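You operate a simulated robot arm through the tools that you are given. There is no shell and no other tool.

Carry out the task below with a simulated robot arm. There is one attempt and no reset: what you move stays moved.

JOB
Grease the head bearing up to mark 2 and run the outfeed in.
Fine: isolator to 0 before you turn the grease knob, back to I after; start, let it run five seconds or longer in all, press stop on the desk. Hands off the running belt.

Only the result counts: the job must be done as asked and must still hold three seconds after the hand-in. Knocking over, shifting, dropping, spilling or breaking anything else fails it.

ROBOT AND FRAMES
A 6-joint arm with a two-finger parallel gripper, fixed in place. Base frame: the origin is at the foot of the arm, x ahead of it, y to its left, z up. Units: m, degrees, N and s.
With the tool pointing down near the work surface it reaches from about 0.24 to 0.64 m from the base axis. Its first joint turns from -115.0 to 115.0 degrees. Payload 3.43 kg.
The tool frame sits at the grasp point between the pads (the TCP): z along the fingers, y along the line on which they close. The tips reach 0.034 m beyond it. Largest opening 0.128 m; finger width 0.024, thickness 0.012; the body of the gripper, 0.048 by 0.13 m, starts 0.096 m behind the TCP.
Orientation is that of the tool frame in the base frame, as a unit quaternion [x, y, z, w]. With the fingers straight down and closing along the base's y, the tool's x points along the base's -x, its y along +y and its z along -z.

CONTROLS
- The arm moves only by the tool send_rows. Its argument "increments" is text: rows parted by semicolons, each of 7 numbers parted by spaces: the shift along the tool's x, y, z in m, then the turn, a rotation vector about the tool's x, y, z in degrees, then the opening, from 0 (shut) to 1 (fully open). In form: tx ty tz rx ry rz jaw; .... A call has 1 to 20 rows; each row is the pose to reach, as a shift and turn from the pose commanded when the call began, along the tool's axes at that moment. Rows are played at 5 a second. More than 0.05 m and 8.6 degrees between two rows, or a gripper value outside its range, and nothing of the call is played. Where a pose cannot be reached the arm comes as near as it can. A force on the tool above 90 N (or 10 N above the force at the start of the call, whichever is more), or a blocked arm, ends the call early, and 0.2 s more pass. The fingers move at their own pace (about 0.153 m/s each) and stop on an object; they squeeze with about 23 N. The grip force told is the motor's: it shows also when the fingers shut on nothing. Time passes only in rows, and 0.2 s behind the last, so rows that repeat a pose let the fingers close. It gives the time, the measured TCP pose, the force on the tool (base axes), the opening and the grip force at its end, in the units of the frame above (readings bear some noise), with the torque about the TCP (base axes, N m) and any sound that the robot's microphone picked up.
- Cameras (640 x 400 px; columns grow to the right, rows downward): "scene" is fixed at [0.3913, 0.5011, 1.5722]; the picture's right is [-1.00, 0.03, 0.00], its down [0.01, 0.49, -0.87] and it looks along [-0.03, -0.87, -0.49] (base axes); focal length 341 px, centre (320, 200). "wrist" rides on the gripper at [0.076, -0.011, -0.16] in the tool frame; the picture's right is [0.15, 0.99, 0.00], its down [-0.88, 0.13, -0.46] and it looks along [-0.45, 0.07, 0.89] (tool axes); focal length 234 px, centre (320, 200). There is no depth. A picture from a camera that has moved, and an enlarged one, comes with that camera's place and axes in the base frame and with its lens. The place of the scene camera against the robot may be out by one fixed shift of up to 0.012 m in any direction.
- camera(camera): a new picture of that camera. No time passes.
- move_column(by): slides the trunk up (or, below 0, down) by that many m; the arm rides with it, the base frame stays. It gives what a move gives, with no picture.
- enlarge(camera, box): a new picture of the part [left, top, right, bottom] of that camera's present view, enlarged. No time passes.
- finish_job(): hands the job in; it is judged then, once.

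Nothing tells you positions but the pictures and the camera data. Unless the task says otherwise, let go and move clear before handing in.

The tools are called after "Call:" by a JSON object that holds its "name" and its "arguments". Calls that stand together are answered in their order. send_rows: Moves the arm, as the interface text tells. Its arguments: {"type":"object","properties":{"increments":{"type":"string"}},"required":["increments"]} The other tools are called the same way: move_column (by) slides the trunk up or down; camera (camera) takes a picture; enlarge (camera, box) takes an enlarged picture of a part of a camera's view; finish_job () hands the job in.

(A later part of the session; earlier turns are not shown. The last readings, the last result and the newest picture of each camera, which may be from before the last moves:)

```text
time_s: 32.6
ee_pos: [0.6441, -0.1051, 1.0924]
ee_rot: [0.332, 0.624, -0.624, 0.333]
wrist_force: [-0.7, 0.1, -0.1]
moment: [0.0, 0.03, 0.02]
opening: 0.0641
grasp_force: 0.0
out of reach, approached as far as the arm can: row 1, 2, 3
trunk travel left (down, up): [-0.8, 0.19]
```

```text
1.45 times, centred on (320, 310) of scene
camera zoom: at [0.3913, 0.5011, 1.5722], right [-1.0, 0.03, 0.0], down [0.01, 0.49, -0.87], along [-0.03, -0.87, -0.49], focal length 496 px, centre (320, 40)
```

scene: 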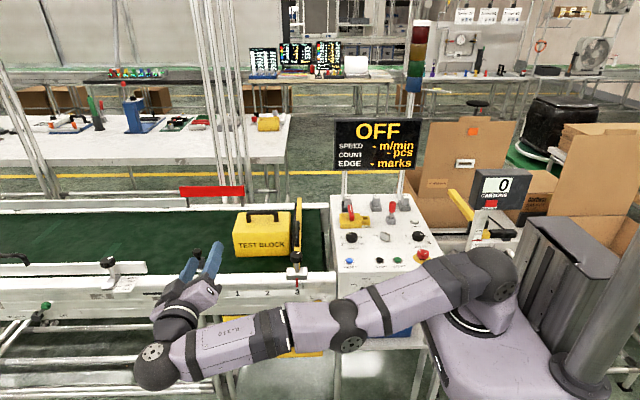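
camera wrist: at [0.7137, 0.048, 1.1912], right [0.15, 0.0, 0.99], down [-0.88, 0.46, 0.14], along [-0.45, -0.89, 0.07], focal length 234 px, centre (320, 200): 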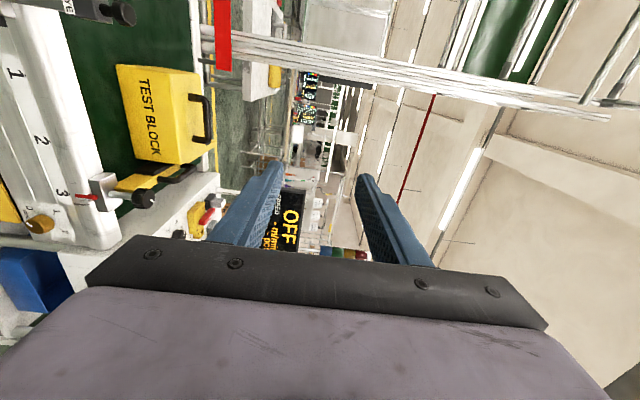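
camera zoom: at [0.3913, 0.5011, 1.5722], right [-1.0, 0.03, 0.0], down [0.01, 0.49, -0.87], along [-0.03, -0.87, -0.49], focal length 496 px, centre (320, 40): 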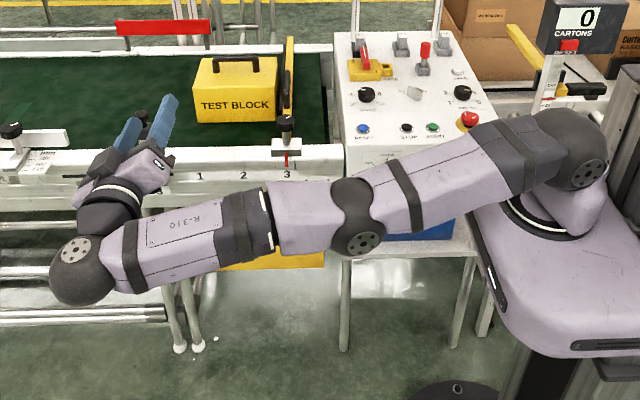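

Call:
{"name": "send_rows", "arguments": {"increments": "0.0429 0.0169 0 0 0 0 0.5; 0.0887 0.0115 0 0 0 0 0.5; 0.1263 -0.0174 0 0 0 0 0.5; 0.1597 -0.0491 0 0 0 0 0.5; 0.1597 -0.0491 0 0 0 0 0.5"}}

Call:
{"name": "enlarge", "arguments": {"camera": "scene", "box": [100, 220, 540, 400]}}

```text
time_s: 33.8
ee_pos: [0.6168, -0.0799, 0.9705]
ee_rot: [-0.332, -0.624, 0.625, -0.332]
wrist_force: [0.1, 0.4, 1.1]
moment: [-0.01, 0.0, -0.04]
opening: 0.0642
grasp_force: 0.0
out of reach, approached as far as the arm can: row 1, 2, 3, 4, 5
trunk travel left (down, up): [-0.8, 0.19]
```

```text
1.45 times, centred on (320, 310) of scene
camera zoom: at [0.3913, 0.5011, 1.5722], right [-1.0, 0.03, 0.0], down [0.01, 0.49, -0.87], along [-0.03, -0.87, -0.49], focal length 496 px, centre (320, 40)
```

zoom: 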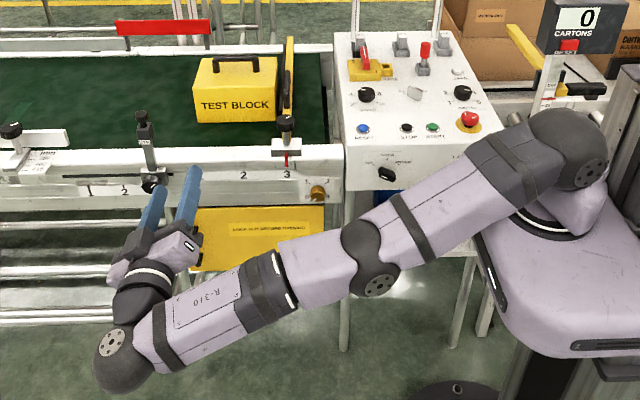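

The elbow hasn't crossed straight yet. I'll raise the arm, then sweep down along the outer edge of its reach and curl inward at the end. All of this is in open space well clear of the conveyor.

Call:
{"name": "send_rows", "arguments": {"increments": "-0.0398 -0.0196 0 0 0 0 0.5; -0.0796 -0.0392 0 0 0 0 0.5; -0.1194 -0.0588 0 0 0 0 0.5; -0.1592 -0.0784 0 0 0 0 0.5; -0.199 -0.098 0 0 0 0 0.5; -0.199 -0.098 0 0 0 0 0.5"}}

```text
time_s: 35.2
ee_pos: [0.6368, -0.0845, 1.1889]
ee_rot: [-0.332, -0.624, 0.625, -0.332]
wrist_force: [-0.4, -0.4, -0.2]
moment: [-0.02, -0.01, 0.0]
opening: 0.0638
grasp_force: 0.0
out of reach, approached as far as the arm can: row 1, 2, 4, 5, 6
trunk travel left (down, up): [-0.8, 0.19]
```

Call:
{"name": "send_rows", "arguments": {"increments": "-0.0224 0.0332 0 0 0 0 0.5; 0.0093 0.0666 0 0 0 0 0.5; 0.0439 0.0959 0 0 0 0 0.5; 0.0812 0.1211 0 0 0 0 0.5; 0.1252 0.1327 0 0 0 0 0.5; 0.1696 0.1204 0 0 0 0 0.5; 0.2144 0.1024 0 0 0 0 0.5; 0.252 0.0735 0 0 0 0 0.5; 0.2854 0.0417 0 0 0 0 0.5; 0.2854 0.0417 0 0 0 0 0.5"}}

Call:
{"name": "enlarge", "arguments": {"camera": "scene", "box": [100, 220, 540, 400]}}

```text
time_s: 37.4
ee_pos: [0.5837, -0.0558, 0.9018]
ee_rot: [-0.333, -0.623, 0.625, -0.331]
wrist_force: [0.7, -0.5, -0.2]
moment: [-0.02, 0.01, 0.04]
opening: 0.0638
grasp_force: 0.0
out of reach, approached as far as the arm can: row 1, 2, 3, 4, 5, 6, 7, 8, 9, 10
trunk travel left (down, up): [-0.8, 0.19]
```

```text
1.45 times, centred on (320, 310) of scene
camera zoom: at [0.3913, 0.5011, 1.5722], right [-1.0, 0.03, 0.0], down [0.01, 0.49, -0.87], along [-0.03, -0.87, -0.49], focal length 496 px, centre (320, 40)
```

zoom: 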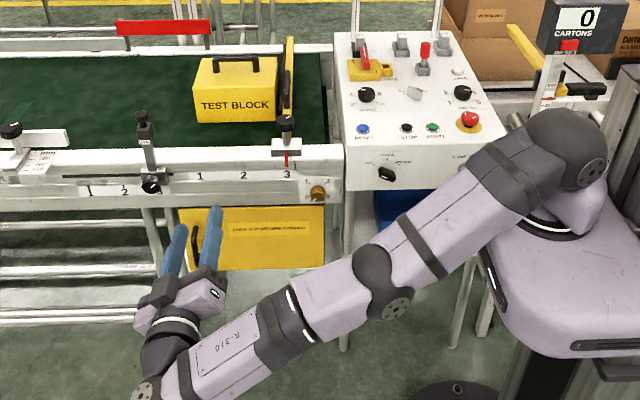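

Call:
{"name": "send_rows", "arguments": {"increments": "-0.0373 -0.0252 0 0 0 0 0.5; -0.069 -0.0586 0 0 0 0 0.5; -0.091 -0.0976 0 0 0 0 0.5; -0.1033 -0.1419 0 0 0 0 0.5; -0.1016 -0.1891 0 0 0 0 0.5; -0.0958 -0.2335 0 0 0 0 0.5; -0.0958 -0.2335 0 0 0 0 0.5"}}

Call:
{"name": "camera", "arguments": {"camera": "scene"}}

```text
time_s: 39.0
ee_pos: [0.6116, -0.0178, 1.0716]
ee_rot: [-0.332, -0.624, 0.625, -0.33]
wrist_force: [-0.5, 0.0, -0.6]
moment: [-0.01, -0.03, -0.01]
opening: 0.0638
grasp_force: 0.1
out of reach, approached as far as the arm can: row 1, 2, 3, 4, 5, 6, 7
trunk travel left (down, up): [-0.8, 0.19]
```

```text
taken
```

scene: 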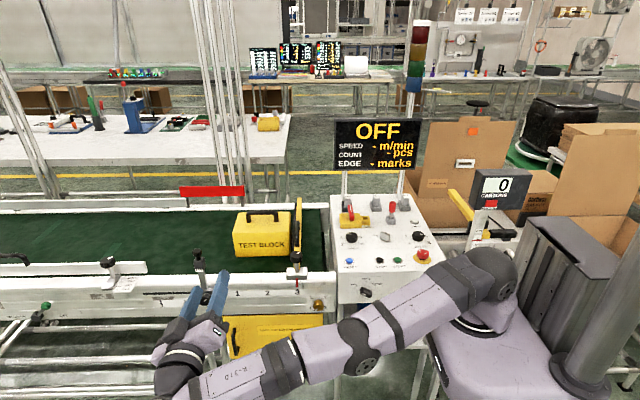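

The arm is right at full stretch, and the elbow must pass through straight to fold normally. I'll first tip the tool down and raise the wrist, then drop the wrist quickly along the edge of reach so the elbow folds upward.

Call:
{"name": "send_rows", "arguments": {"increments": "-0.0148 -0.0129 -0.0059 -3.63 5.39 0 0.5; -0.0296 -0.0258 -0.0118 -7.27 10.78 0 0.5; -0.0443 -0.0386 -0.0177 -10.9 16.16 0 0.5; -0.0591 -0.0515 -0.0236 -14.53 21.55 0 0.5; -0.068 -0.038 -0.0276 -14.53 21.55 0 0.5; -0.068 -0.038 -0.0276 -14.53 21.55 0 0.5"}}

```text
time_s: 40.4
ee_pos: [0.6014, 0.0006, 1.1466]
ee_rot: [0.399, 0.749, -0.468, 0.248]
wrist_force: [-0.2, 0.1, 0.4]
moment: [-0.03, 0.0, -0.02]
opening: 0.0639
grasp_force: 0.0
out of reach, approached as far as the arm can: row 4, 5, 6
trunk travel left (down, up): [-0.8, 0.19]
```

Call:
{"name": "send_rows", "arguments": {"increments": "0.0243 0.0314 0.0238 4.75 -7.05 0 0.5; 0.0563 0.0547 0.0528 9.5 -14.09 0 0.5; 0.0918 0.0677 0.0788 14.25 -21.14 0 0.5; 0.117 0.0487 0.0948 19 -28.19 0 0.5; 0.1476 0.0192 0.1184 19 -28.19 0 0.5; 0.1695 -0.005 0.1359 19 -28.19 0 0.5; 0.1695 -0.005 0.1359 19 -28.19 0 0.5"}}

Call:
{"name": "camera", "arguments": {"camera": "scene"}}

```text
time_s: 42.0
ee_pos: [0.58, -0.0375, 0.9391]
ee_rot: [-0.309, -0.579, 0.667, -0.354]
wrist_force: [0.0, 0.4, 0.2]
moment: [-0.06, 0.0, -0.04]
opening: 0.064
grasp_force: 0.0
out of reach, approached as far as the arm can: row 4, 5, 6, 7
trunk travel left (down, up): [-0.8, 0.19]
```

```text
taken
```

scene: 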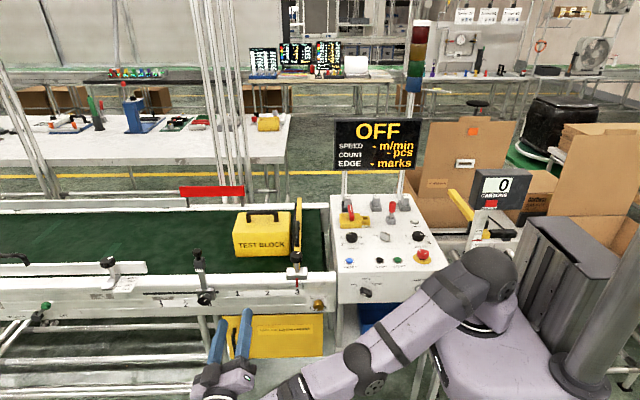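

Still folded the wrong way. The roll that hit the limit is what pushed the elbow over, so rolling the opposite way to the other limit should push it back. I'll raise the arm to a clear height first.

Call:
{"name": "send_rows", "arguments": {"increments": "-0.035 -0.0139 0.0112 -2.2 3.3 0 0.5; -0.07 -0.0279 0.0224 -4.47 6.63 0 0.5; -0.105 -0.0418 0.0337 -4.47 6.63 0 0.5; -0.14 -0.0558 0.0449 -4.47 6.63 0 0.5; -0.1749 -0.0697 0.0561 -4.47 6.63 0 0.5; -0.1749 -0.0697 0.0561 -4.47 6.63 0 0.5"}}

```text
time_s: 43.4
ee_pos: [0.6311, -0.0644, 1.1327]
ee_rot: [-0.333, -0.623, 0.626, -0.331]
wrist_force: [0.5, 0.0, -0.1]
moment: [-0.01, 0.0, -0.02]
opening: 0.0639
grasp_force: 0.1
out of reach, approached as far as the arm can: row 1, 2, 3, 4, 5, 6
trunk travel left (down, up): [-0.8, 0.19]
```

Call:
{"name": "send_rows", "arguments": {"increments": "0 0 0 0 0 -8.5 0.5; 0 0 0 0 0 -17 0.5; 0 0 0 0 0 -25.5 0.5; 0 0 0 0 0 -34 0.5; 0 0 0 0 0 -42.5 0.5; 0 0 0 0 0 -51 0.5; 0 0 0 0 0 -59.5 0.5; 0 0 0 0 0 -68 0.5; 0 0 0 0 0 -76.5 0.5; 0 0 0 0 0 -85 0.5"}}

```text
time_s: 45.6
ee_pos: [0.6298, -0.0641, 1.1307]
ee_rot: [-0.177, 0.685, -0.684, -0.178]
wrist_force: [0.5, 0.3, -0.4]
moment: [0.04, 0.0, 0.01]
opening: 0.0638
grasp_force: 0.1
trunk travel left (down, up): [-0.8, 0.19]
```

Call:
{"name": "send_rows", "arguments": {"increments": "0 0 0 0 0 -8.5 0.5; 0 0 0 0 0 -17 0.5; 0 0 0 0 0 -25.5 0.5; 0 0 0 0 0 -34 0.5; 0 0 0 0 0 -42.5 0.5; 0 0 0 0 0 -51 0.5"}}

Call:
{"name": "camera", "arguments": {"camera": "scene"}}

```text
time_s: 47.0
ee_pos: [0.6293, -0.0625, 1.1316]
ee_rot: [-0.455, 0.541, -0.54, -0.456]
wrist_force: [0.9, -0.9, -0.4]
moment: [0.02, 0.01, 0.05]
opening: 0.0639
grasp_force: 0.2
trunk travel left (down, up): [-0.8, 0.19]
```

```text
taken
```

scene: 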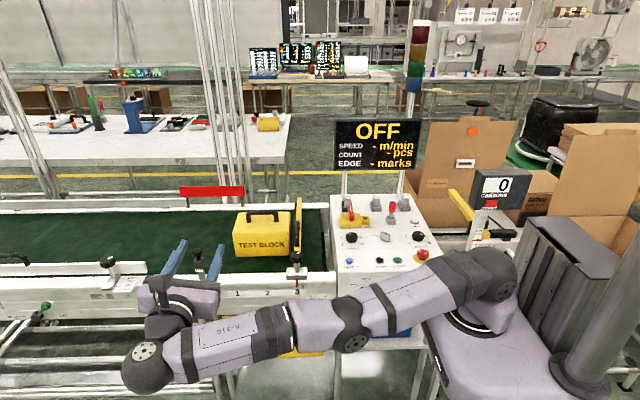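

Call:
{"name": "send_rows", "arguments": {"increments": "0 0 0 0 0 -8.5 0.5; 0 0 0 0 0 -17 0.5; 0 0 0 0 0 -25.5 0.5; 0 0 0 0 0 -34 0.5; 0 0 0 0 0 -42.5 0.5; 0 0 0 0 0 -51 0.5"}}

```text
time_s: 48.4
ee_pos: [0.6295, -0.0643, 1.1302]
ee_rot: [0.644, -0.293, 0.293, 0.644]
wrist_force: [-0.9, 0.1, 0.4]
moment: [0.01, 0.01, 0.01]
opening: 0.0642
grasp_force: 0.1
trunk travel left (down, up): [-0.8, 0.19]
```

Call:
{"name": "send_rows", "arguments": {"increments": "0 0 0 0 0 -8.5 0.5; 0 0 0 0 0 -17 0.5; 0 0 0 0 0 -25.5 0.5; 0 0 0 0 0 -34 0.5; 0 0 0 0 0 -42.5 0.5; 0 0 0 0 0 -51 0.5"}}

```text
time_s: 49.8
ee_pos: [0.6295, -0.0648, 1.1333]
ee_rot: [0.707, 0.012, -0.013, 0.707]
wrist_force: [0.2, -0.6, 0.0]
moment: [-0.01, 0.01, -0.03]
opening: 0.0639
grasp_force: 0.1
out of reach, approached as far as the arm can: row 5
trunk travel left (down, up): [-0.8, 0.19]
```

Call:
{"name": "camera", "arguments": {"camera": "scene"}}

```text
taken
```

scene: 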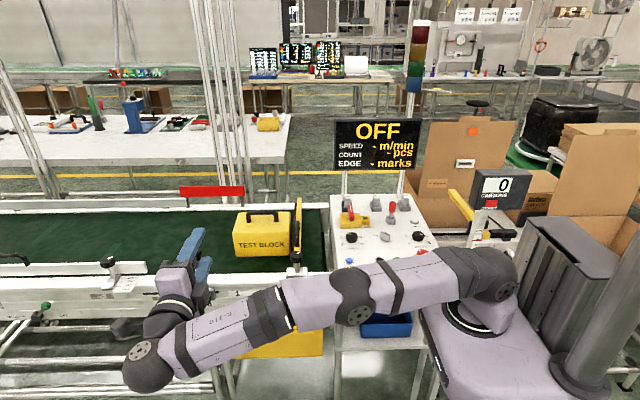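

The elbow is now bent upward again. I'll try moving inward.

Call:
{"name": "send_rows", "arguments": {"increments": "-0.04 0 0 0 0 0 0.5; -0.08 0 0 0 0 0 0.5; -0.12 0 0 0 0 0 0.5; -0.16 0 0 0 0 0 0.5; -0.16 0 0 0 0 0 0.5"}}

Call:
{"name": "camera", "arguments": {"camera": "scene"}}

```text
time_s: 51.0
ee_pos: [0.4714, -0.0623, 1.1377]
ee_rot: [0.706, 0.013, -0.012, 0.708]
wrist_force: [-0.3, -0.7, 0.1]
moment: [-0.03, 0.0, 0.01]
opening: 0.064
grasp_force: 0.0
trunk travel left (down, up): [-0.8, 0.19]
```

```text
taken
```

scene: 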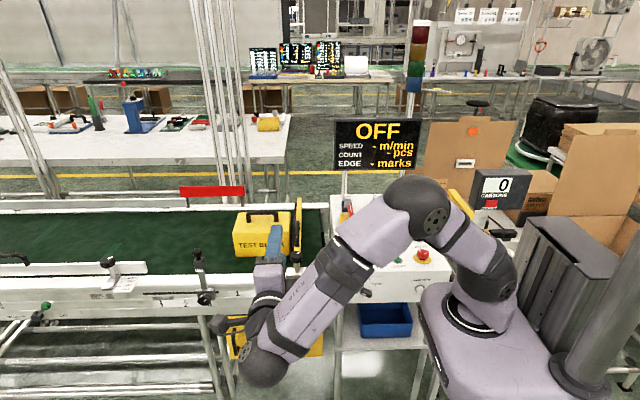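

The arm is recovered and elbow-up. I'll roll back away from the limit so the camera sits above the gripper, line up in front of the knob at this height, then lower the trunk.

Call:
{"name": "send_rows", "arguments": {"increments": "-0.0095 -0.0041 0.0088 0 0 8.2 0.5; -0.0189 -0.0083 0.0176 0 0 16.4 0.5; -0.0284 -0.0124 0.0264 0 0 24.6 0.5; -0.0378 -0.0165 0.0352 0 0 32.8 0.5; -0.0473 -0.0207 0.044 0 0 41 0.5; -0.0568 -0.0248 0.0528 0 0 49.2 0.5; -0.0662 -0.0289 0.0616 0 0 57.4 0.5; -0.0757 -0.033 0.0704 0 0 65.6 0.5; -0.0851 -0.0372 0.0792 0 0 73.8 0.5; -0.0946 -0.0413 0.088 0 0 82 0.5; -0.0946 -0.0413 0.088 0 0 82 0.5"}}

Call:
{"name": "camera", "arguments": {"camera": "scene"}}

Call:
{"name": "camera", "arguments": {"camera": "wrist"}}

```text
time_s: 53.4
ee_pos: [0.3739, -0.1523, 1.0996]
ee_rot: [0.541, -0.455, 0.455, 0.541]
wrist_force: [-0.5, -0.6, -0.1]
moment: [0.01, -0.04, -0.02]
opening: 0.0639
grasp_force: 0.0
trunk travel left (down, up): [-0.8, 0.19]
```

```text
taken
```

scene: 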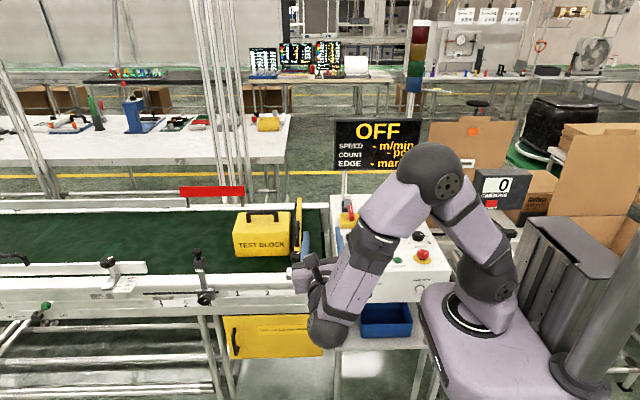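

```text
taken
camera wrist: at [0.3981, 0.0062, 1.1717], right [-0.95, 0.0, 0.31], down [-0.28, 0.46, -0.84], along [-0.14, -0.89, -0.43], focal length 234 px, centre (320, 200)
```

wrist: 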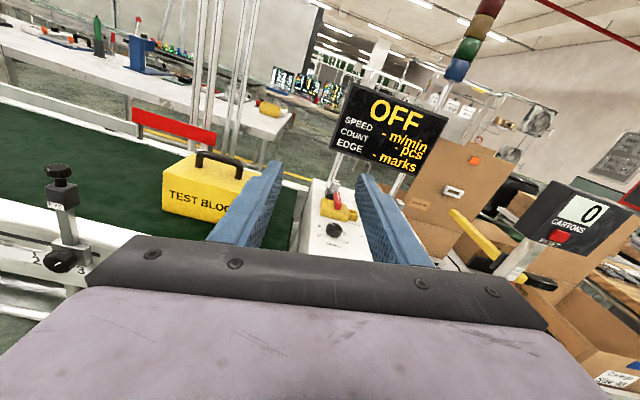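

The tool points at the conveyor with the camera above, and the drop in front of the conveyor is clear. I'll lower the trunk in two steps and check between them.

Call:
{"name": "move_column", "arguments": {"by": -0.2}}

Call:
{"name": "camera", "arguments": {"camera": "scene"}}

Call:
{"name": "camera", "arguments": {"camera": "wrist"}}

```text
time_s: 55.6
ee_pos: [0.3743, -0.1528, 0.8989]
ee_rot: [0.542, -0.454, 0.455, 0.541]
wrist_force: [0.0, -0.4, -0.6]
moment: [0.0, -0.01, 0.01]
opening: 0.0638
grasp_force: 0.1
trunk travel left (down, up): [-0.6, 0.39]
```

```text
taken
```

scene: 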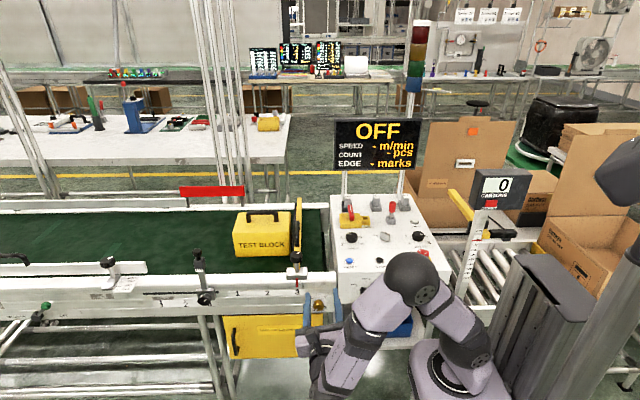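

```text
taken
camera wrist: at [0.3983, 0.0063, 0.9719], right [-0.95, 0.0, 0.32], down [-0.28, 0.46, -0.84], along [-0.14, -0.89, -0.43], focal length 234 px, centre (320, 200)
```

wrist: 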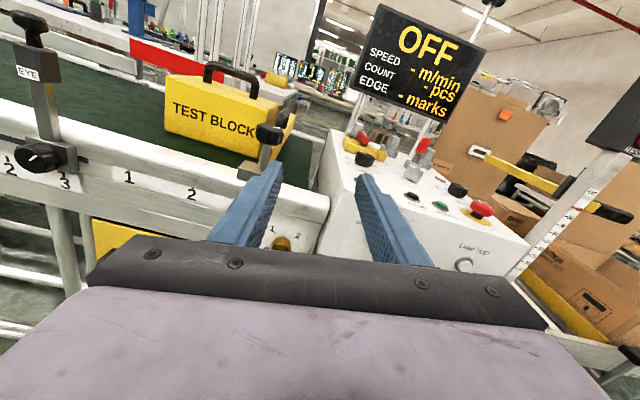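

The knob is visible just below the right edge of the conveyor frame, at about (0.38, −0.335, 0.69). I'll lower another 0.2 m.

Call:
{"name": "move_column", "arguments": {"by": -0.2}}

Call:
{"name": "camera", "arguments": {"camera": "wrist"}}

Call:
{"name": "camera", "arguments": {"camera": "scene"}}

```text
time_s: 57.7
ee_pos: [0.3745, -0.1524, 0.6997]
ee_rot: [0.542, -0.454, 0.455, 0.541]
wrist_force: [-0.4, 0.1, -0.5]
moment: [-0.02, 0.0, 0.02]
opening: 0.064
grasp_force: 0.0
trunk travel left (down, up): [-0.4, 0.59]
```

```text
taken
camera wrist: at [0.3983, 0.0063, 0.7718], right [-0.95, 0.0, 0.32], down [-0.28, 0.46, -0.84], along [-0.14, -0.89, -0.43], focal length 234 px, centre (320, 200)
```

wrist: 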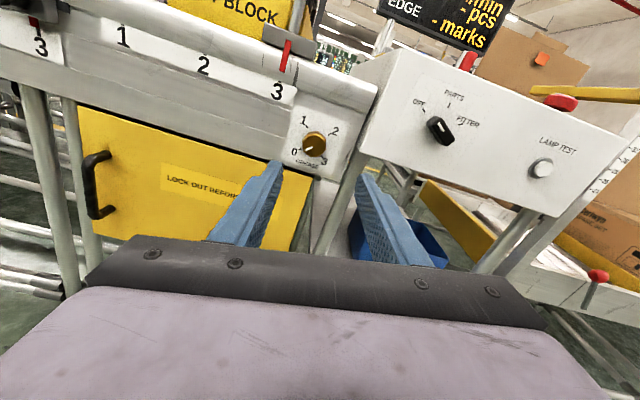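

```text
taken
```

scene: 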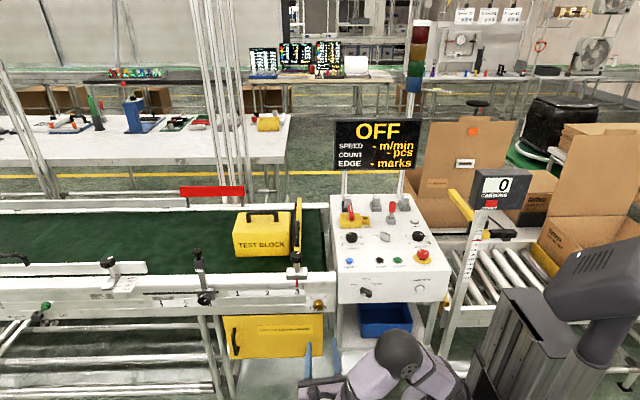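

Call:
{"name": "enlarge", "arguments": {"camera": "wrist", "box": [270, 90, 370, 190]}}

Call:
{"name": "enlarge", "arguments": {"camera": "scene", "box": [280, 270, 360, 350]}}

```text
4.00 times, centred on (320, 140) of wrist
camera zoom: at [0.3983, 0.0063, 0.7718], right [-0.95, 0.0, 0.32], down [-0.28, 0.46, -0.84], along [-0.14, -0.89, -0.43], focal length 937 px, centre (320, 440)
```

zoom: 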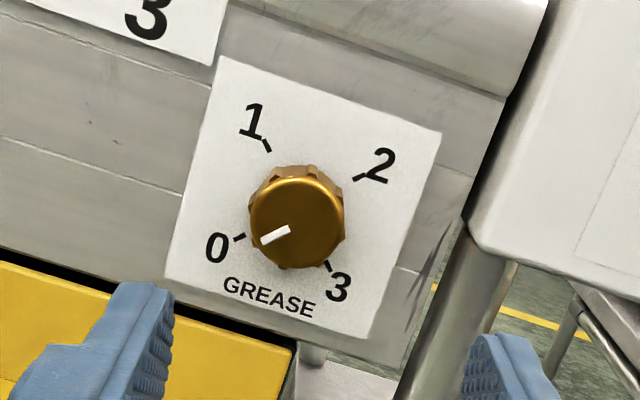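

```text
5.00 times, centred on (320, 310) of scene
camera zoom: at [0.3913, 0.5011, 1.5722], right [-1.0, 0.03, 0.0], down [0.01, 0.49, -0.87], along [-0.03, -0.87, -0.49], focal length 1707 px, centre (320, -350)
```

zoom: 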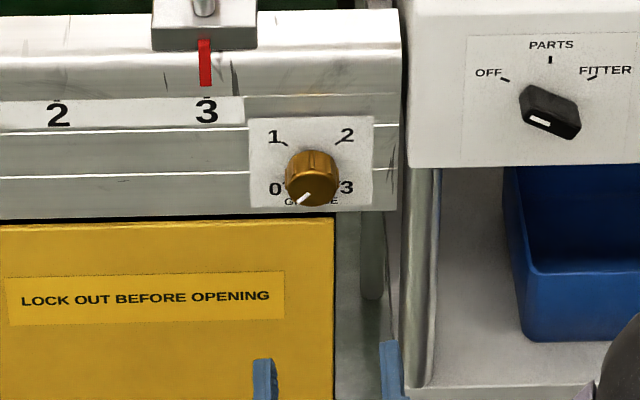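

The knob is clearly visible with its pointer at 0, and I place it at about (0.380, −0.322, 0.692). I'll align on its axis and approach partway.

Call:
{"name": "send_rows", "arguments": {"increments": "-0.0022 -0.0022 0.033 0 0 0 0.5; -0.0044 -0.0044 0.066 0 0 0 0.5; -0.0066 -0.0067 0.098 0 0 0 0.5; -0.0066 -0.0067 0.098 0 0 0 0.5"}}

Call:
{"name": "camera", "arguments": {"camera": "wrist"}}

Call:
{"name": "enlarge", "arguments": {"camera": "wrist", "box": [260, 110, 380, 210]}}

Call:
{"name": "enlarge", "arguments": {"camera": "scene", "box": [280, 270, 360, 350]}}

```text
time_s: 58.7
ee_pos: [0.381, -0.2511, 0.6927]
ee_rot: [0.542, -0.454, 0.455, 0.542]
wrist_force: [0.2, 0.9, 0.0]
moment: [-0.01, -0.03, 0.0]
opening: 0.0638
grasp_force: 0.2
trunk travel left (down, up): [-0.4, 0.59]
```

```text
taken
camera wrist: at [0.4038, -0.0929, 0.7651], right [-0.95, 0.0, 0.32], down [-0.28, 0.46, -0.84], along [-0.14, -0.89, -0.43], focal length 234 px, centre (320, 200)
```

wrist: 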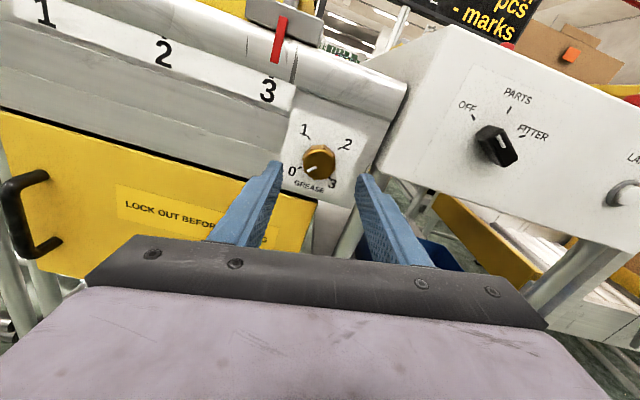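

```text
4.00 times, centred on (320, 160) of wrist
camera zoom: at [0.4038, -0.0929, 0.7651], right [-0.95, 0.0, 0.32], down [-0.28, 0.46, -0.84], along [-0.14, -0.89, -0.43], focal length 937 px, centre (320, 360)
```

zoom: 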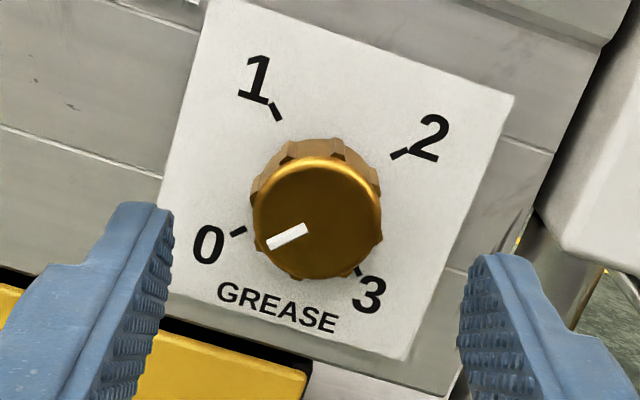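

```text
5.00 times, centred on (320, 310) of scene
camera zoom: at [0.3913, 0.5011, 1.5722], right [-1.0, 0.03, 0.0], down [0.01, 0.49, -0.87], along [-0.03, -0.87, -0.49], focal length 1707 px, centre (320, -350)
```

zoom: 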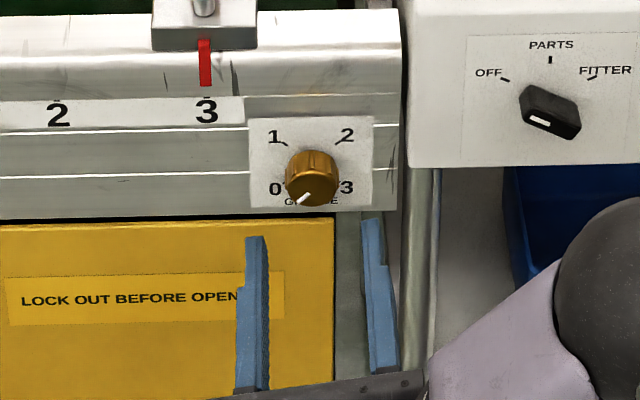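

Well aligned with the knob axis; the marks are exactly 90° apart, so 0 to 2 is a 180° clockwise turn. I'll move in so the fingers straddle the knob.

Call:
{"name": "send_rows", "arguments": {"increments": "0 0 0.015 0 0 0 0.44; 0 0 0.03 0 0 0 0.44; 0 0 0.04 0 0 0 0.44; 0 0 0.049 0 0 0 0.44; 0 0 0.049 0 0 0 0.44"}}

Call:
{"name": "enlarge", "arguments": {"camera": "wrist", "box": [260, 110, 380, 210]}}

Call:
{"name": "enlarge", "arguments": {"camera": "scene", "box": [280, 270, 360, 350]}}

```text
time_s: 59.9
ee_pos: [0.38, -0.3003, 0.6921]
ee_rot: [0.541, -0.455, 0.454, 0.542]
wrist_force: [0.3, -0.5, 0.6]
moment: [0.0, -0.02, 0.01]
opening: 0.0563
grasp_force: 0.1
trunk travel left (down, up): [-0.4, 0.59]
```

```text
4.00 times, centred on (320, 160) of wrist
camera zoom: at [0.4039, -0.1418, 0.7652], right [-0.95, 0.0, 0.32], down [-0.28, 0.46, -0.84], along [-0.14, -0.89, -0.43], focal length 937 px, centre (320, 360)
```

zoom: 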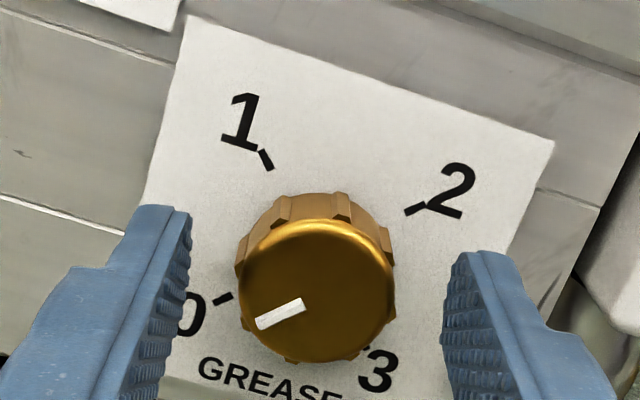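

```text
5.00 times, centred on (320, 310) of scene
camera zoom: at [0.3913, 0.5011, 1.5722], right [-1.0, 0.03, 0.0], down [0.01, 0.49, -0.87], along [-0.03, -0.87, -0.49], focal length 1707 px, centre (320, -350)
```

zoom: 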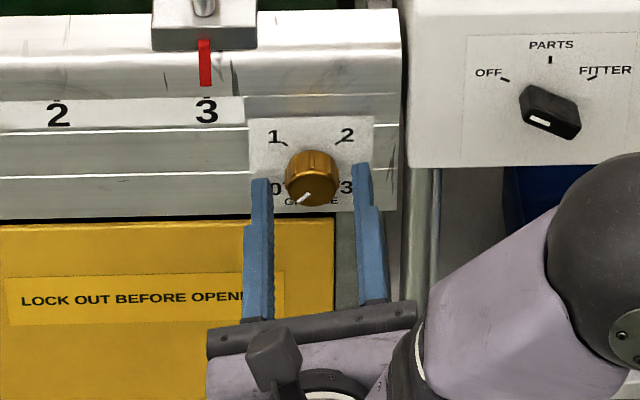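

The fingers straddle the knob: its face is at y ≈ −0.322 and the panel at about −0.343. I'll go in 5 mm more and close on it.

Call:
{"name": "send_rows", "arguments": {"increments": "0 0 0.005 0 0 0 0.44; 0 0 0.005 0 0 0 0.35; 0 0 0.005 0 0 0 0.25; 0 0 0.005 0 0 0 0.1; 0 0 0.005 0 0 0 0; 0 0 0.005 0 0 0 0"}}

Call:
{"name": "enlarge", "arguments": {"camera": "wrist", "box": [260, 110, 380, 210]}}

```text
time_s: 61.3
ee_pos: [0.3802, -0.304, 0.6923]
ee_rot: [0.542, -0.454, 0.454, 0.542]
wrist_force: [4.1, -1.7, -0.2]
moment: [0.08, 0.0, 0.2]
opening: 0.033
grasp_force: 45.0
trunk travel left (down, up): [-0.4, 0.59]
```

```text
4.00 times, centred on (320, 160) of wrist
camera zoom: at [0.4041, -0.1463, 0.7649], right [-0.95, 0.0, 0.32], down [-0.28, 0.46, -0.84], along [-0.14, -0.89, -0.43], focal length 937 px, centre (320, 360)
```

zoom: 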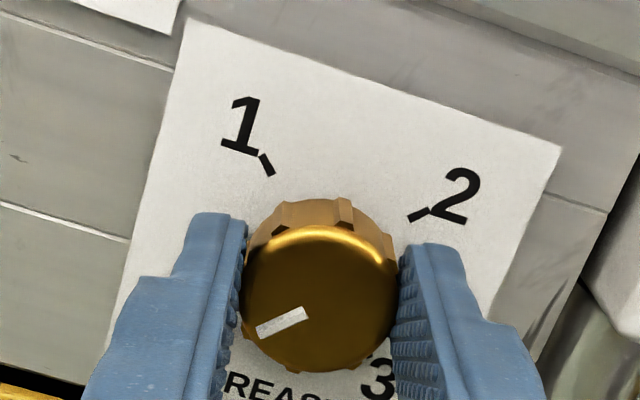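

The knob is gripped at 33 mm opening. I'll turn clockwise in stages and check the pointer against the marks, starting with 45°.

Call:
{"name": "send_rows", "arguments": {"increments": "0 0 0 0 0 7.5 0; 0 0 0 0 0 15 0; 0 0 0 0 0 22.5 0; 0 0 0 0 0 30 0; 0 0 0 0 0 37.5 0; 0 0 0 0 0 45 0; 0 0 0 0 0 45 0"}}

Call:
{"name": "enlarge", "arguments": {"camera": "wrist", "box": [260, 110, 380, 210]}}

Call:
{"name": "enlarge", "arguments": {"camera": "scene", "box": [280, 270, 360, 350]}}

```text
time_s: 62.9
ee_pos: [0.3793, -0.3055, 0.6922]
ee_rot: [-0.325, 0.628, -0.627, -0.328]
wrist_force: [-3.8, -7.8, 3.1]
moment: [-1.14, 0.01, -0.85]
opening: 0.0327
grasp_force: 44.9
trunk travel left (down, up): [-0.4, 0.59]
```

```text
4.00 times, centred on (320, 160) of wrist
camera zoom: at [0.3444, -0.1462, 0.7603], right [-0.89, 0.0, -0.45], down [0.4, 0.45, -0.8], along [0.2, -0.89, -0.41], focal length 937 px, centre (320, 360)
```

zoom: 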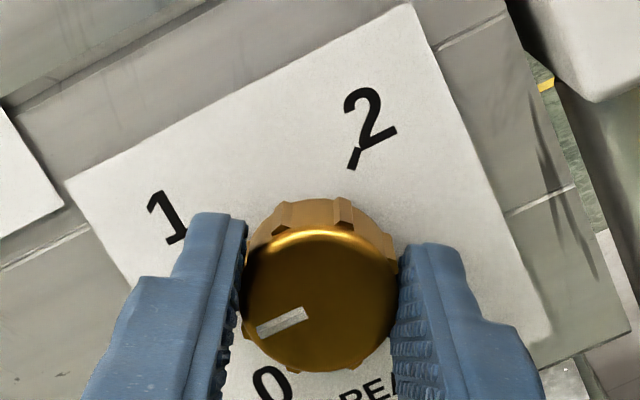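

```text
5.00 times, centred on (320, 310) of scene
camera zoom: at [0.3913, 0.5011, 1.5722], right [-1.0, 0.03, 0.0], down [0.01, 0.49, -0.87], along [-0.03, -0.87, -0.49], focal length 1707 px, centre (320, -350)
```

zoom: 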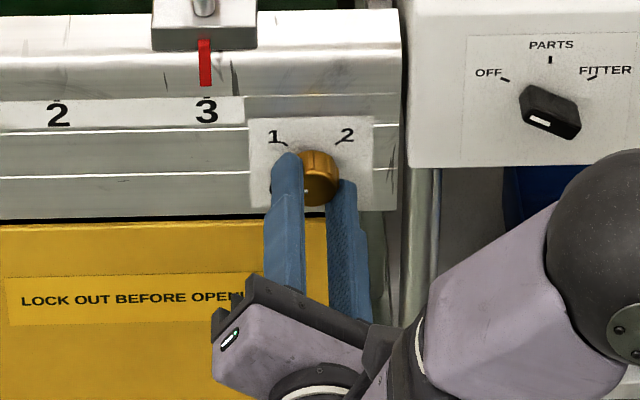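

The knob follows cleanly, with the pointer now midway between 0 and 1. Continuing.

Call:
{"name": "send_rows", "arguments": {"increments": "0 0 0 0 0 7.5 0; 0 0 0 0 0 15 0; 0 0 0 0 0 22.5 0; 0 0 0 0 0 30 0; 0 0 0 0 0 37.5 0; 0 0 0 0 0 45 0; 0 0 0 0 0 45 0"}}

Call:
{"name": "enlarge", "arguments": {"camera": "wrist", "box": [260, 110, 380, 210]}}

```text
time_s: 64.5
ee_pos: [0.3771, -0.3048, 0.6896]
ee_rot: [-0.061, 0.706, -0.703, -0.063]
wrist_force: [-17.8, -6.5, -3.2]
moment: [0.14, 0.0, 0.5]
opening: 0.0331
grasp_force: 45.1
trunk travel left (down, up): [-0.4, 0.59]
```

```text
4.00 times, centred on (320, 160) of wrist
camera zoom: at [0.3053, -0.1461, 0.7151], right [-0.31, 0.0, -0.95], down [0.85, 0.45, -0.28], along [0.43, -0.89, -0.15], focal length 937 px, centre (320, 360)
```

zoom: 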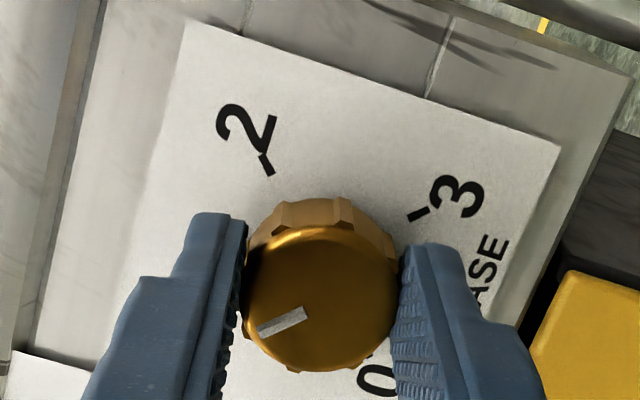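

The pointer is at mark 1. Side force is building because my grip is a few mm off the knob axis, which I now estimate at (0.380, 0.688). I'll relieve that by shifting the tool slightly before going on.

Call:
{"name": "send_rows", "arguments": {"increments": "0.0017 0.0018 0 0 0 0 0; 0.0034 0.0037 0 0 0 0 0; 0.0034 0.0037 0 0 0 0 0"}}

```text
time_s: 65.3
ee_pos: [0.3768, -0.3056, 0.6905]
ee_rot: [0.061, -0.702, 0.707, 0.058]
wrist_force: [4.9, -17.9, 12.5]
moment: [-0.38, -0.01, -0.81]
opening: 0.0327
grasp_force: 45.2
trunk travel left (down, up): [-0.4, 0.59]
```

The forces shifted with the move, so the grip is just slightly off-centre. I'll release here, re-centre on the knob axis at (0.3796, 0.690), and check before regripping.

Call:
{"name": "send_rows", "arguments": {"increments": "0 0 0 0 0 0 0.3; 0 0 0 0 0 0 0.44; -0.0029 -0.0012 -0.001 0 0 0 0.44; -0.0029 -0.0012 -0.001 0 0 0 0.44"}}

Call:
{"name": "enlarge", "arguments": {"camera": "wrist", "box": [260, 110, 380, 210]}}

Call:
{"name": "enlarge", "arguments": {"camera": "scene", "box": [280, 270, 360, 350]}}

```text
time_s: 66.3
ee_pos: [0.3789, -0.3035, 0.688]
ee_rot: [0.062, -0.704, 0.705, 0.062]
wrist_force: [0.2, 0.7, -0.7]
moment: [0.02, -0.03, 0.02]
opening: 0.0565
grasp_force: 0.1
trunk travel left (down, up): [-0.4, 0.59]
```

```text
4.00 times, centred on (320, 160) of wrist
camera zoom: at [0.3057, -0.1448, 0.7129], right [-0.32, 0.0, -0.95], down [0.84, 0.46, -0.28], along [0.43, -0.89, -0.14], focal length 937 px, centre (320, 360)
```

zoom: 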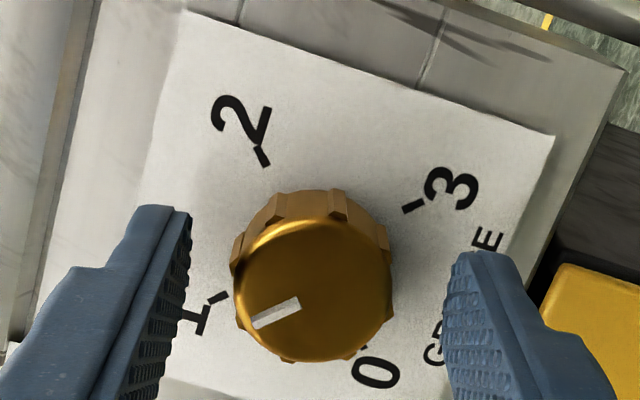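

```text
5.00 times, centred on (320, 310) of scene
camera zoom: at [0.3913, 0.5011, 1.5722], right [-1.0, 0.03, 0.0], down [0.01, 0.49, -0.87], along [-0.03, -0.87, -0.49], focal length 1707 px, centre (320, -350)
```

zoom: 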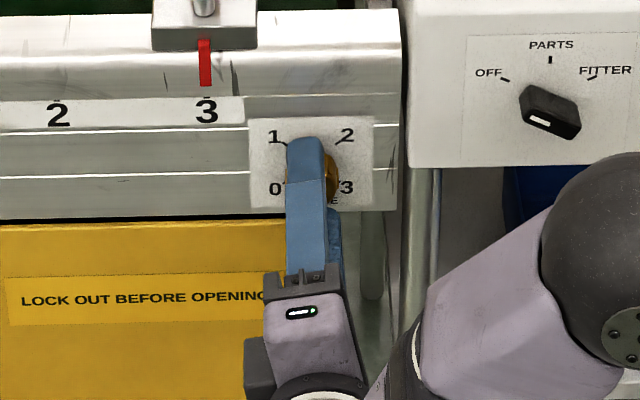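

The pointer is at mark 1. I'll shift 1 mm to centre on the knob, regrip, and turn another 45°.

Call:
{"name": "send_rows", "arguments": {"increments": "0.0008 -0.0012 0 0 0 0 0.44; 0.0008 -0.0012 0 0 0 0 0.3; 0.0008 -0.0012 0 0 0 0 0.15; 0.0008 -0.0012 0 0 0 0 0; 0.0008 -0.0012 0 0 0 0 0"}}

Call:
{"name": "enlarge", "arguments": {"camera": "wrist", "box": [260, 110, 380, 210]}}

```text
time_s: 67.5
ee_pos: [0.3786, -0.3027, 0.6897]
ee_rot: [-0.062, 0.704, -0.704, -0.062]
wrist_force: [0.6, -0.8, 0.3]
moment: [0.04, -0.02, 0.07]
opening: 0.0331
grasp_force: 44.7
trunk travel left (down, up): [-0.4, 0.59]
```

```text
4.00 times, centred on (320, 160) of wrist
camera zoom: at [0.3053, -0.1451, 0.7144], right [-0.32, 0.0, -0.95], down [0.84, 0.46, -0.28], along [0.43, -0.89, -0.14], focal length 937 px, centre (320, 360)
```

zoom: 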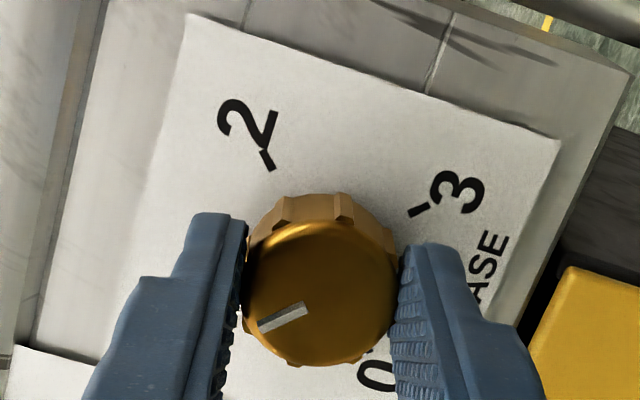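

Call:
{"name": "send_rows", "arguments": {"increments": "0 0 0 0 0 7.5 0; 0 0 0 0 0 15 0; 0 0 0 0 0 22.5 0; 0 0 0 0 0 30 0; 0 0 0 0 0 37.5 0; 0 0 0 0 0 45 0; 0 0 0 0 0 45 0"}}

Call:
{"name": "enlarge", "arguments": {"camera": "wrist", "box": [260, 110, 380, 210]}}

```text
time_s: 69.1
ee_pos: [0.3786, -0.3032, 0.6894]
ee_rot: [0.213, 0.676, -0.673, 0.212]
wrist_force: [0.3, -7.5, -7.6]
moment: [0.08, 0.03, 0.63]
opening: 0.0329
grasp_force: 44.7
trunk travel left (down, up): [-0.4, 0.59]
```

```text
4.00 times, centred on (320, 160) of wrist
camera zoom: at [0.3098, -0.145, 0.6552], right [0.45, 0.0, -0.89], down [0.8, 0.45, 0.4], along [0.41, -0.89, 0.2], focal length 937 px, centre (320, 360)
```

zoom: 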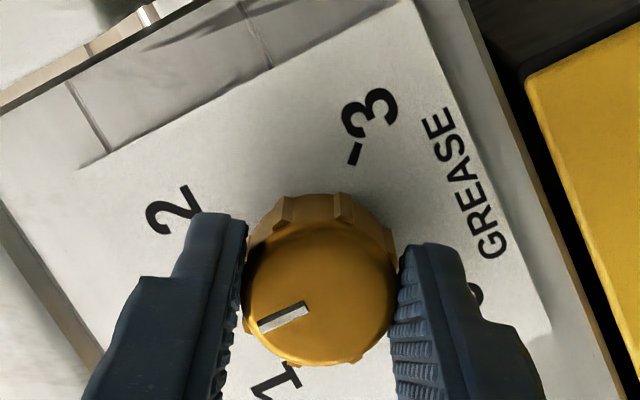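

Halfway between 1 and 2, with low forces. Continuing toward mark 2.

Call:
{"name": "send_rows", "arguments": {"increments": "0 0 0 0 0 7 0; 0 0 0 0 0 14 0; 0 0 0 0 0 21 0; 0 0 0 0 0 28 0; 0 0 0 0 0 35 0; 0 0 0 0 0 40 0; 0 0 0 0 0 40 0"}}

Call:
{"name": "enlarge", "arguments": {"camera": "wrist", "box": [260, 110, 380, 210]}}

Call:
{"name": "enlarge", "arguments": {"camera": "scene", "box": [280, 270, 360, 350]}}

```text
time_s: 70.7
ee_pos: [0.3792, -0.3031, 0.6883]
ee_rot: [0.431, 0.563, -0.559, 0.43]
wrist_force: [1.1, -0.7, -20.0]
moment: [-0.16, 0.02, 0.35]
opening: 0.0329
grasp_force: 44.8
trunk travel left (down, up): [-0.4, 0.59]
```

```text
4.00 times, centred on (320, 160) of wrist
camera zoom: at [0.3485, -0.1446, 0.6192], right [0.92, 0.0, -0.4], down [0.35, 0.45, 0.82], along [0.18, -0.89, 0.41], focal length 937 px, centre (320, 360)
```

zoom: 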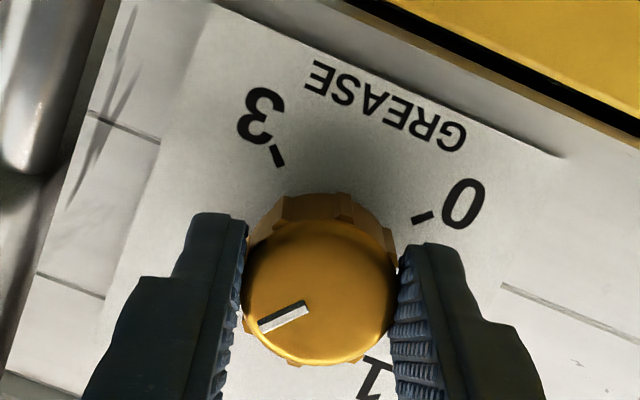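

```text
5.00 times, centred on (320, 310) of scene
camera zoom: at [0.3913, 0.5011, 1.5722], right [-1.0, 0.03, 0.0], down [0.01, 0.49, -0.87], along [-0.03, -0.87, -0.49], focal length 1707 px, centre (320, -350)
```

zoom: 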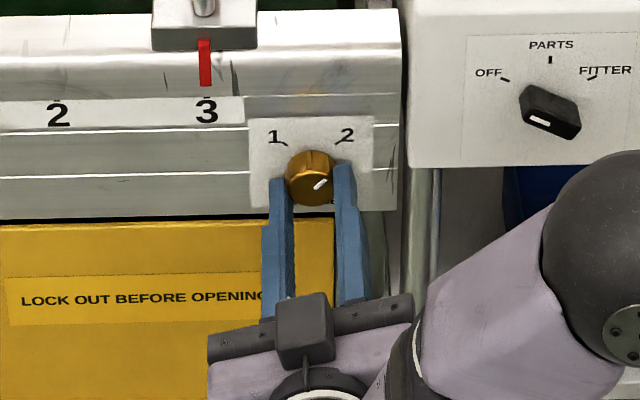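

About 5° to go: the panel ticks sit at their final spots in the wrist view once the roll is complete. I'll finish the turn and ease the vertical load.

Call:
{"name": "send_rows", "arguments": {"increments": "0.0014 0.0004 0 0 0 2.5 0; 0.0025 0.0007 0 0 0 5 0; 0.0025 0.0007 0 0 0 5 0"}}

Call:
{"name": "enlarge", "arguments": {"camera": "wrist", "box": [260, 110, 380, 210]}}

Call:
{"name": "enlarge", "arguments": {"camera": "scene", "box": [295, 285, 345, 320]}}

```text
time_s: 71.5
ee_pos: [0.3807, -0.3034, 0.6895]
ee_rot: [0.455, 0.541, -0.541, 0.455]
wrist_force: [4.8, -5.3, -4.5]
moment: [1.44, 0.0, -0.08]
opening: 0.0329
grasp_force: 45.1
trunk travel left (down, up): [-0.4, 0.59]
```

```text
4.00 times, centred on (320, 160) of wrist
camera zoom: at [0.3551, -0.145, 0.6157], right [0.95, 0.0, -0.31], down [0.28, 0.46, 0.85], along [0.14, -0.89, 0.43], focal length 937 px, centre (320, 360)
```

zoom: 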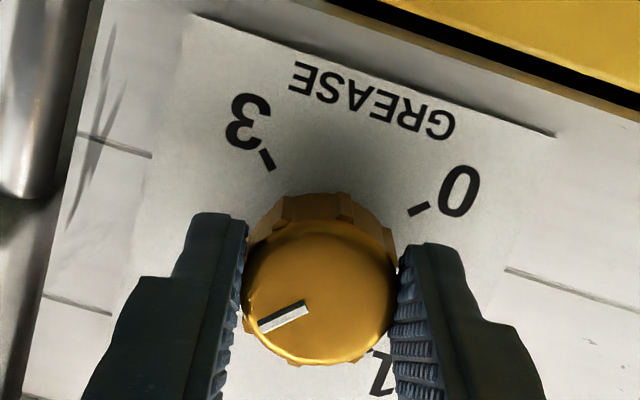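

```text
11.43 times, centred on (320, 302) of scene
camera zoom: at [0.3913, 0.5011, 1.5722], right [-1.0, 0.03, 0.0], down [0.01, 0.49, -0.87], along [-0.03, -0.87, -0.49], focal length 3901 px, centre (320, -971)
```

zoom: 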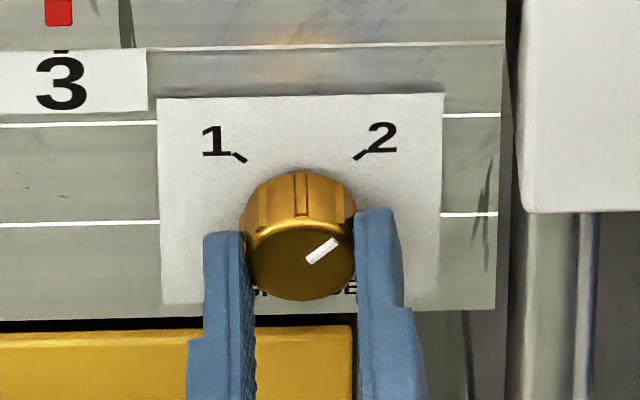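

The ticks are now at the reference positions, so the pointer should be at mark 2. I'll release and back off to verify it.

Call:
{"name": "send_rows", "arguments": {"increments": "0 0 0 0 0 0 0.2; 0 0 0 0 0 0 0.35; 0 0 0 0 0 0 0.48; 0 0 -0.03 0 0 0 0.5; 0 0 -0.06 0 0 0 0.5; 0 0 -0.06 0 0 0 0.5"}}

Call:
{"name": "enlarge", "arguments": {"camera": "scene", "box": [300, 285, 340, 320]}}

Call:
{"name": "enlarge", "arguments": {"camera": "wrist", "box": [260, 110, 380, 210]}}

```text
time_s: 72.9
ee_pos: [0.3783, -0.2434, 0.6878]
ee_rot: [-0.454, -0.542, 0.542, -0.454]
wrist_force: [-0.7, -0.2, 0.0]
moment: [0.04, 0.01, 0.0]
opening: 0.0637
grasp_force: 0.1
trunk travel left (down, up): [-0.4, 0.59]
```

```text
11.43 times, centred on (320, 302) of scene
camera zoom: at [0.3913, 0.5011, 1.5722], right [-1.0, 0.03, 0.0], down [0.01, 0.49, -0.87], along [-0.03, -0.87, -0.49], focal length 3901 px, centre (320, -971)
```

zoom: 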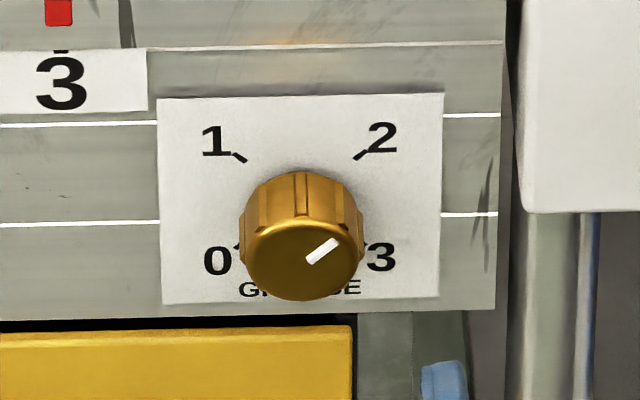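

```text
4.00 times, centred on (320, 160) of wrist
camera zoom: at [0.3538, -0.0853, 0.6146], right [0.95, 0.0, -0.32], down [0.28, 0.46, 0.84], along [0.14, -0.89, 0.43], focal length 937 px, centre (320, 360)
```

zoom: 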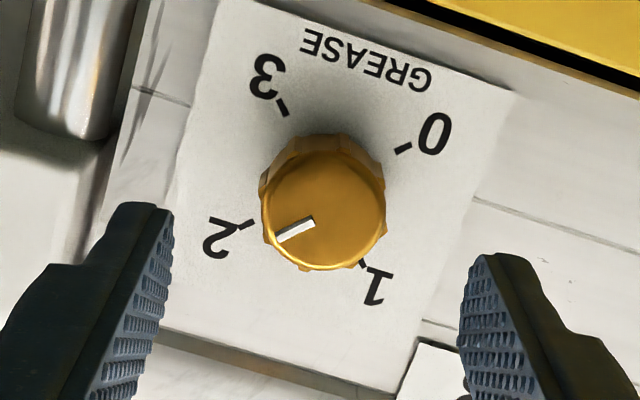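

Call:
{"name": "enlarge", "arguments": {"camera": "wrist", "box": [300, 140, 350, 180]}}

Call:
{"name": "enlarge", "arguments": {"camera": "scene", "box": [308, 292, 332, 314]}}

```text
10.00 times, centred on (325, 160) of wrist
camera zoom: at [0.3538, -0.0853, 0.6146], right [0.95, 0.0, -0.32], down [0.28, 0.46, 0.84], along [0.14, -0.89, 0.43], focal length 2342 px, centre (270, 600)
```

zoom: 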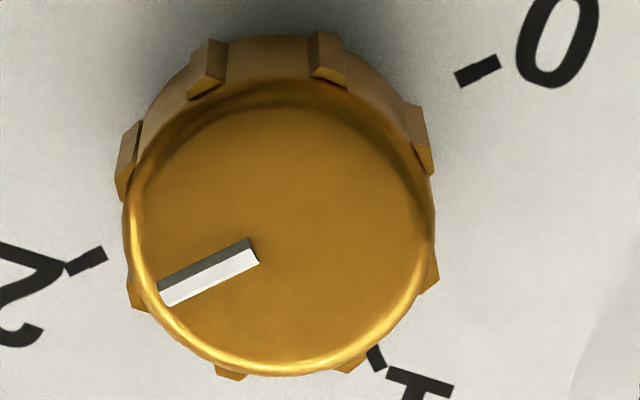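

```text
16.00 times, centred on (320, 303) of scene
camera zoom: at [0.3913, 0.5011, 1.5722], right [-1.0, 0.03, 0.0], down [0.01, 0.49, -0.87], along [-0.03, -0.87, -0.49], focal length 5462 px, centre (320, -1448)
```

zoom: 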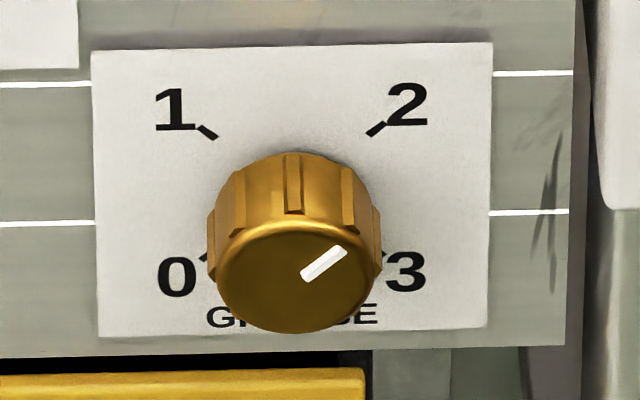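

The pointer lines up with mark 2 to within about a degree. Next I'll back away, raise the trunk to its old height, and return to the isolator.

Call:
{"name": "send_rows", "arguments": {"increments": "0 0 -0.035 0 0 0 0.3; 0 0 -0.07 0 0 0 0.1; 0 0 -0.095 0 0 0 0; 0 0 -0.095 0 0 0 0"}}

Call:
{"name": "move_column", "arguments": {"by": 0.4}}

Call:
{"name": "camera", "arguments": {"camera": "scene"}}

```text
time_s: 73.9
ee_pos: [0.3766, -0.1483, 0.6877]
ee_rot: [0.454, 0.542, -0.541, 0.455]
wrist_force: [-0.7, -1.0, -0.1]
moment: [0.01, 0.01, -0.03]
opening: 0.0
grasp_force: 23.1
trunk travel left (down, up): [-0.4, 0.59]
```

```text
time_s: 77.8
ee_pos: [0.3775, -0.1484, 1.0875]
ee_rot: [0.454, 0.542, -0.542, 0.455]
wrist_force: [0.1, 0.1, 0.1]
moment: [-0.02, 0.0, 0.02]
opening: 0.0001
grasp_force: 23.3
trunk travel left (down, up): [-0.8, 0.19]
```

```text
taken
```

scene: 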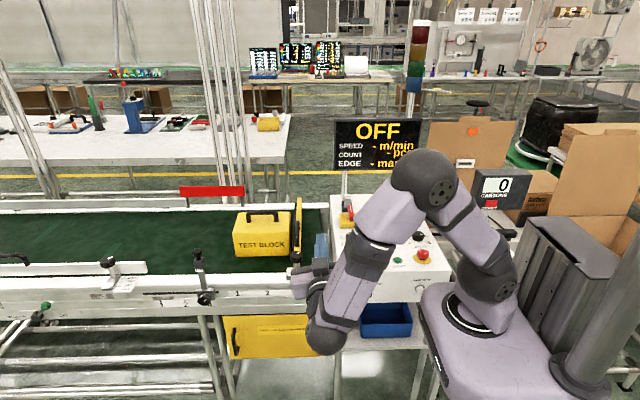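

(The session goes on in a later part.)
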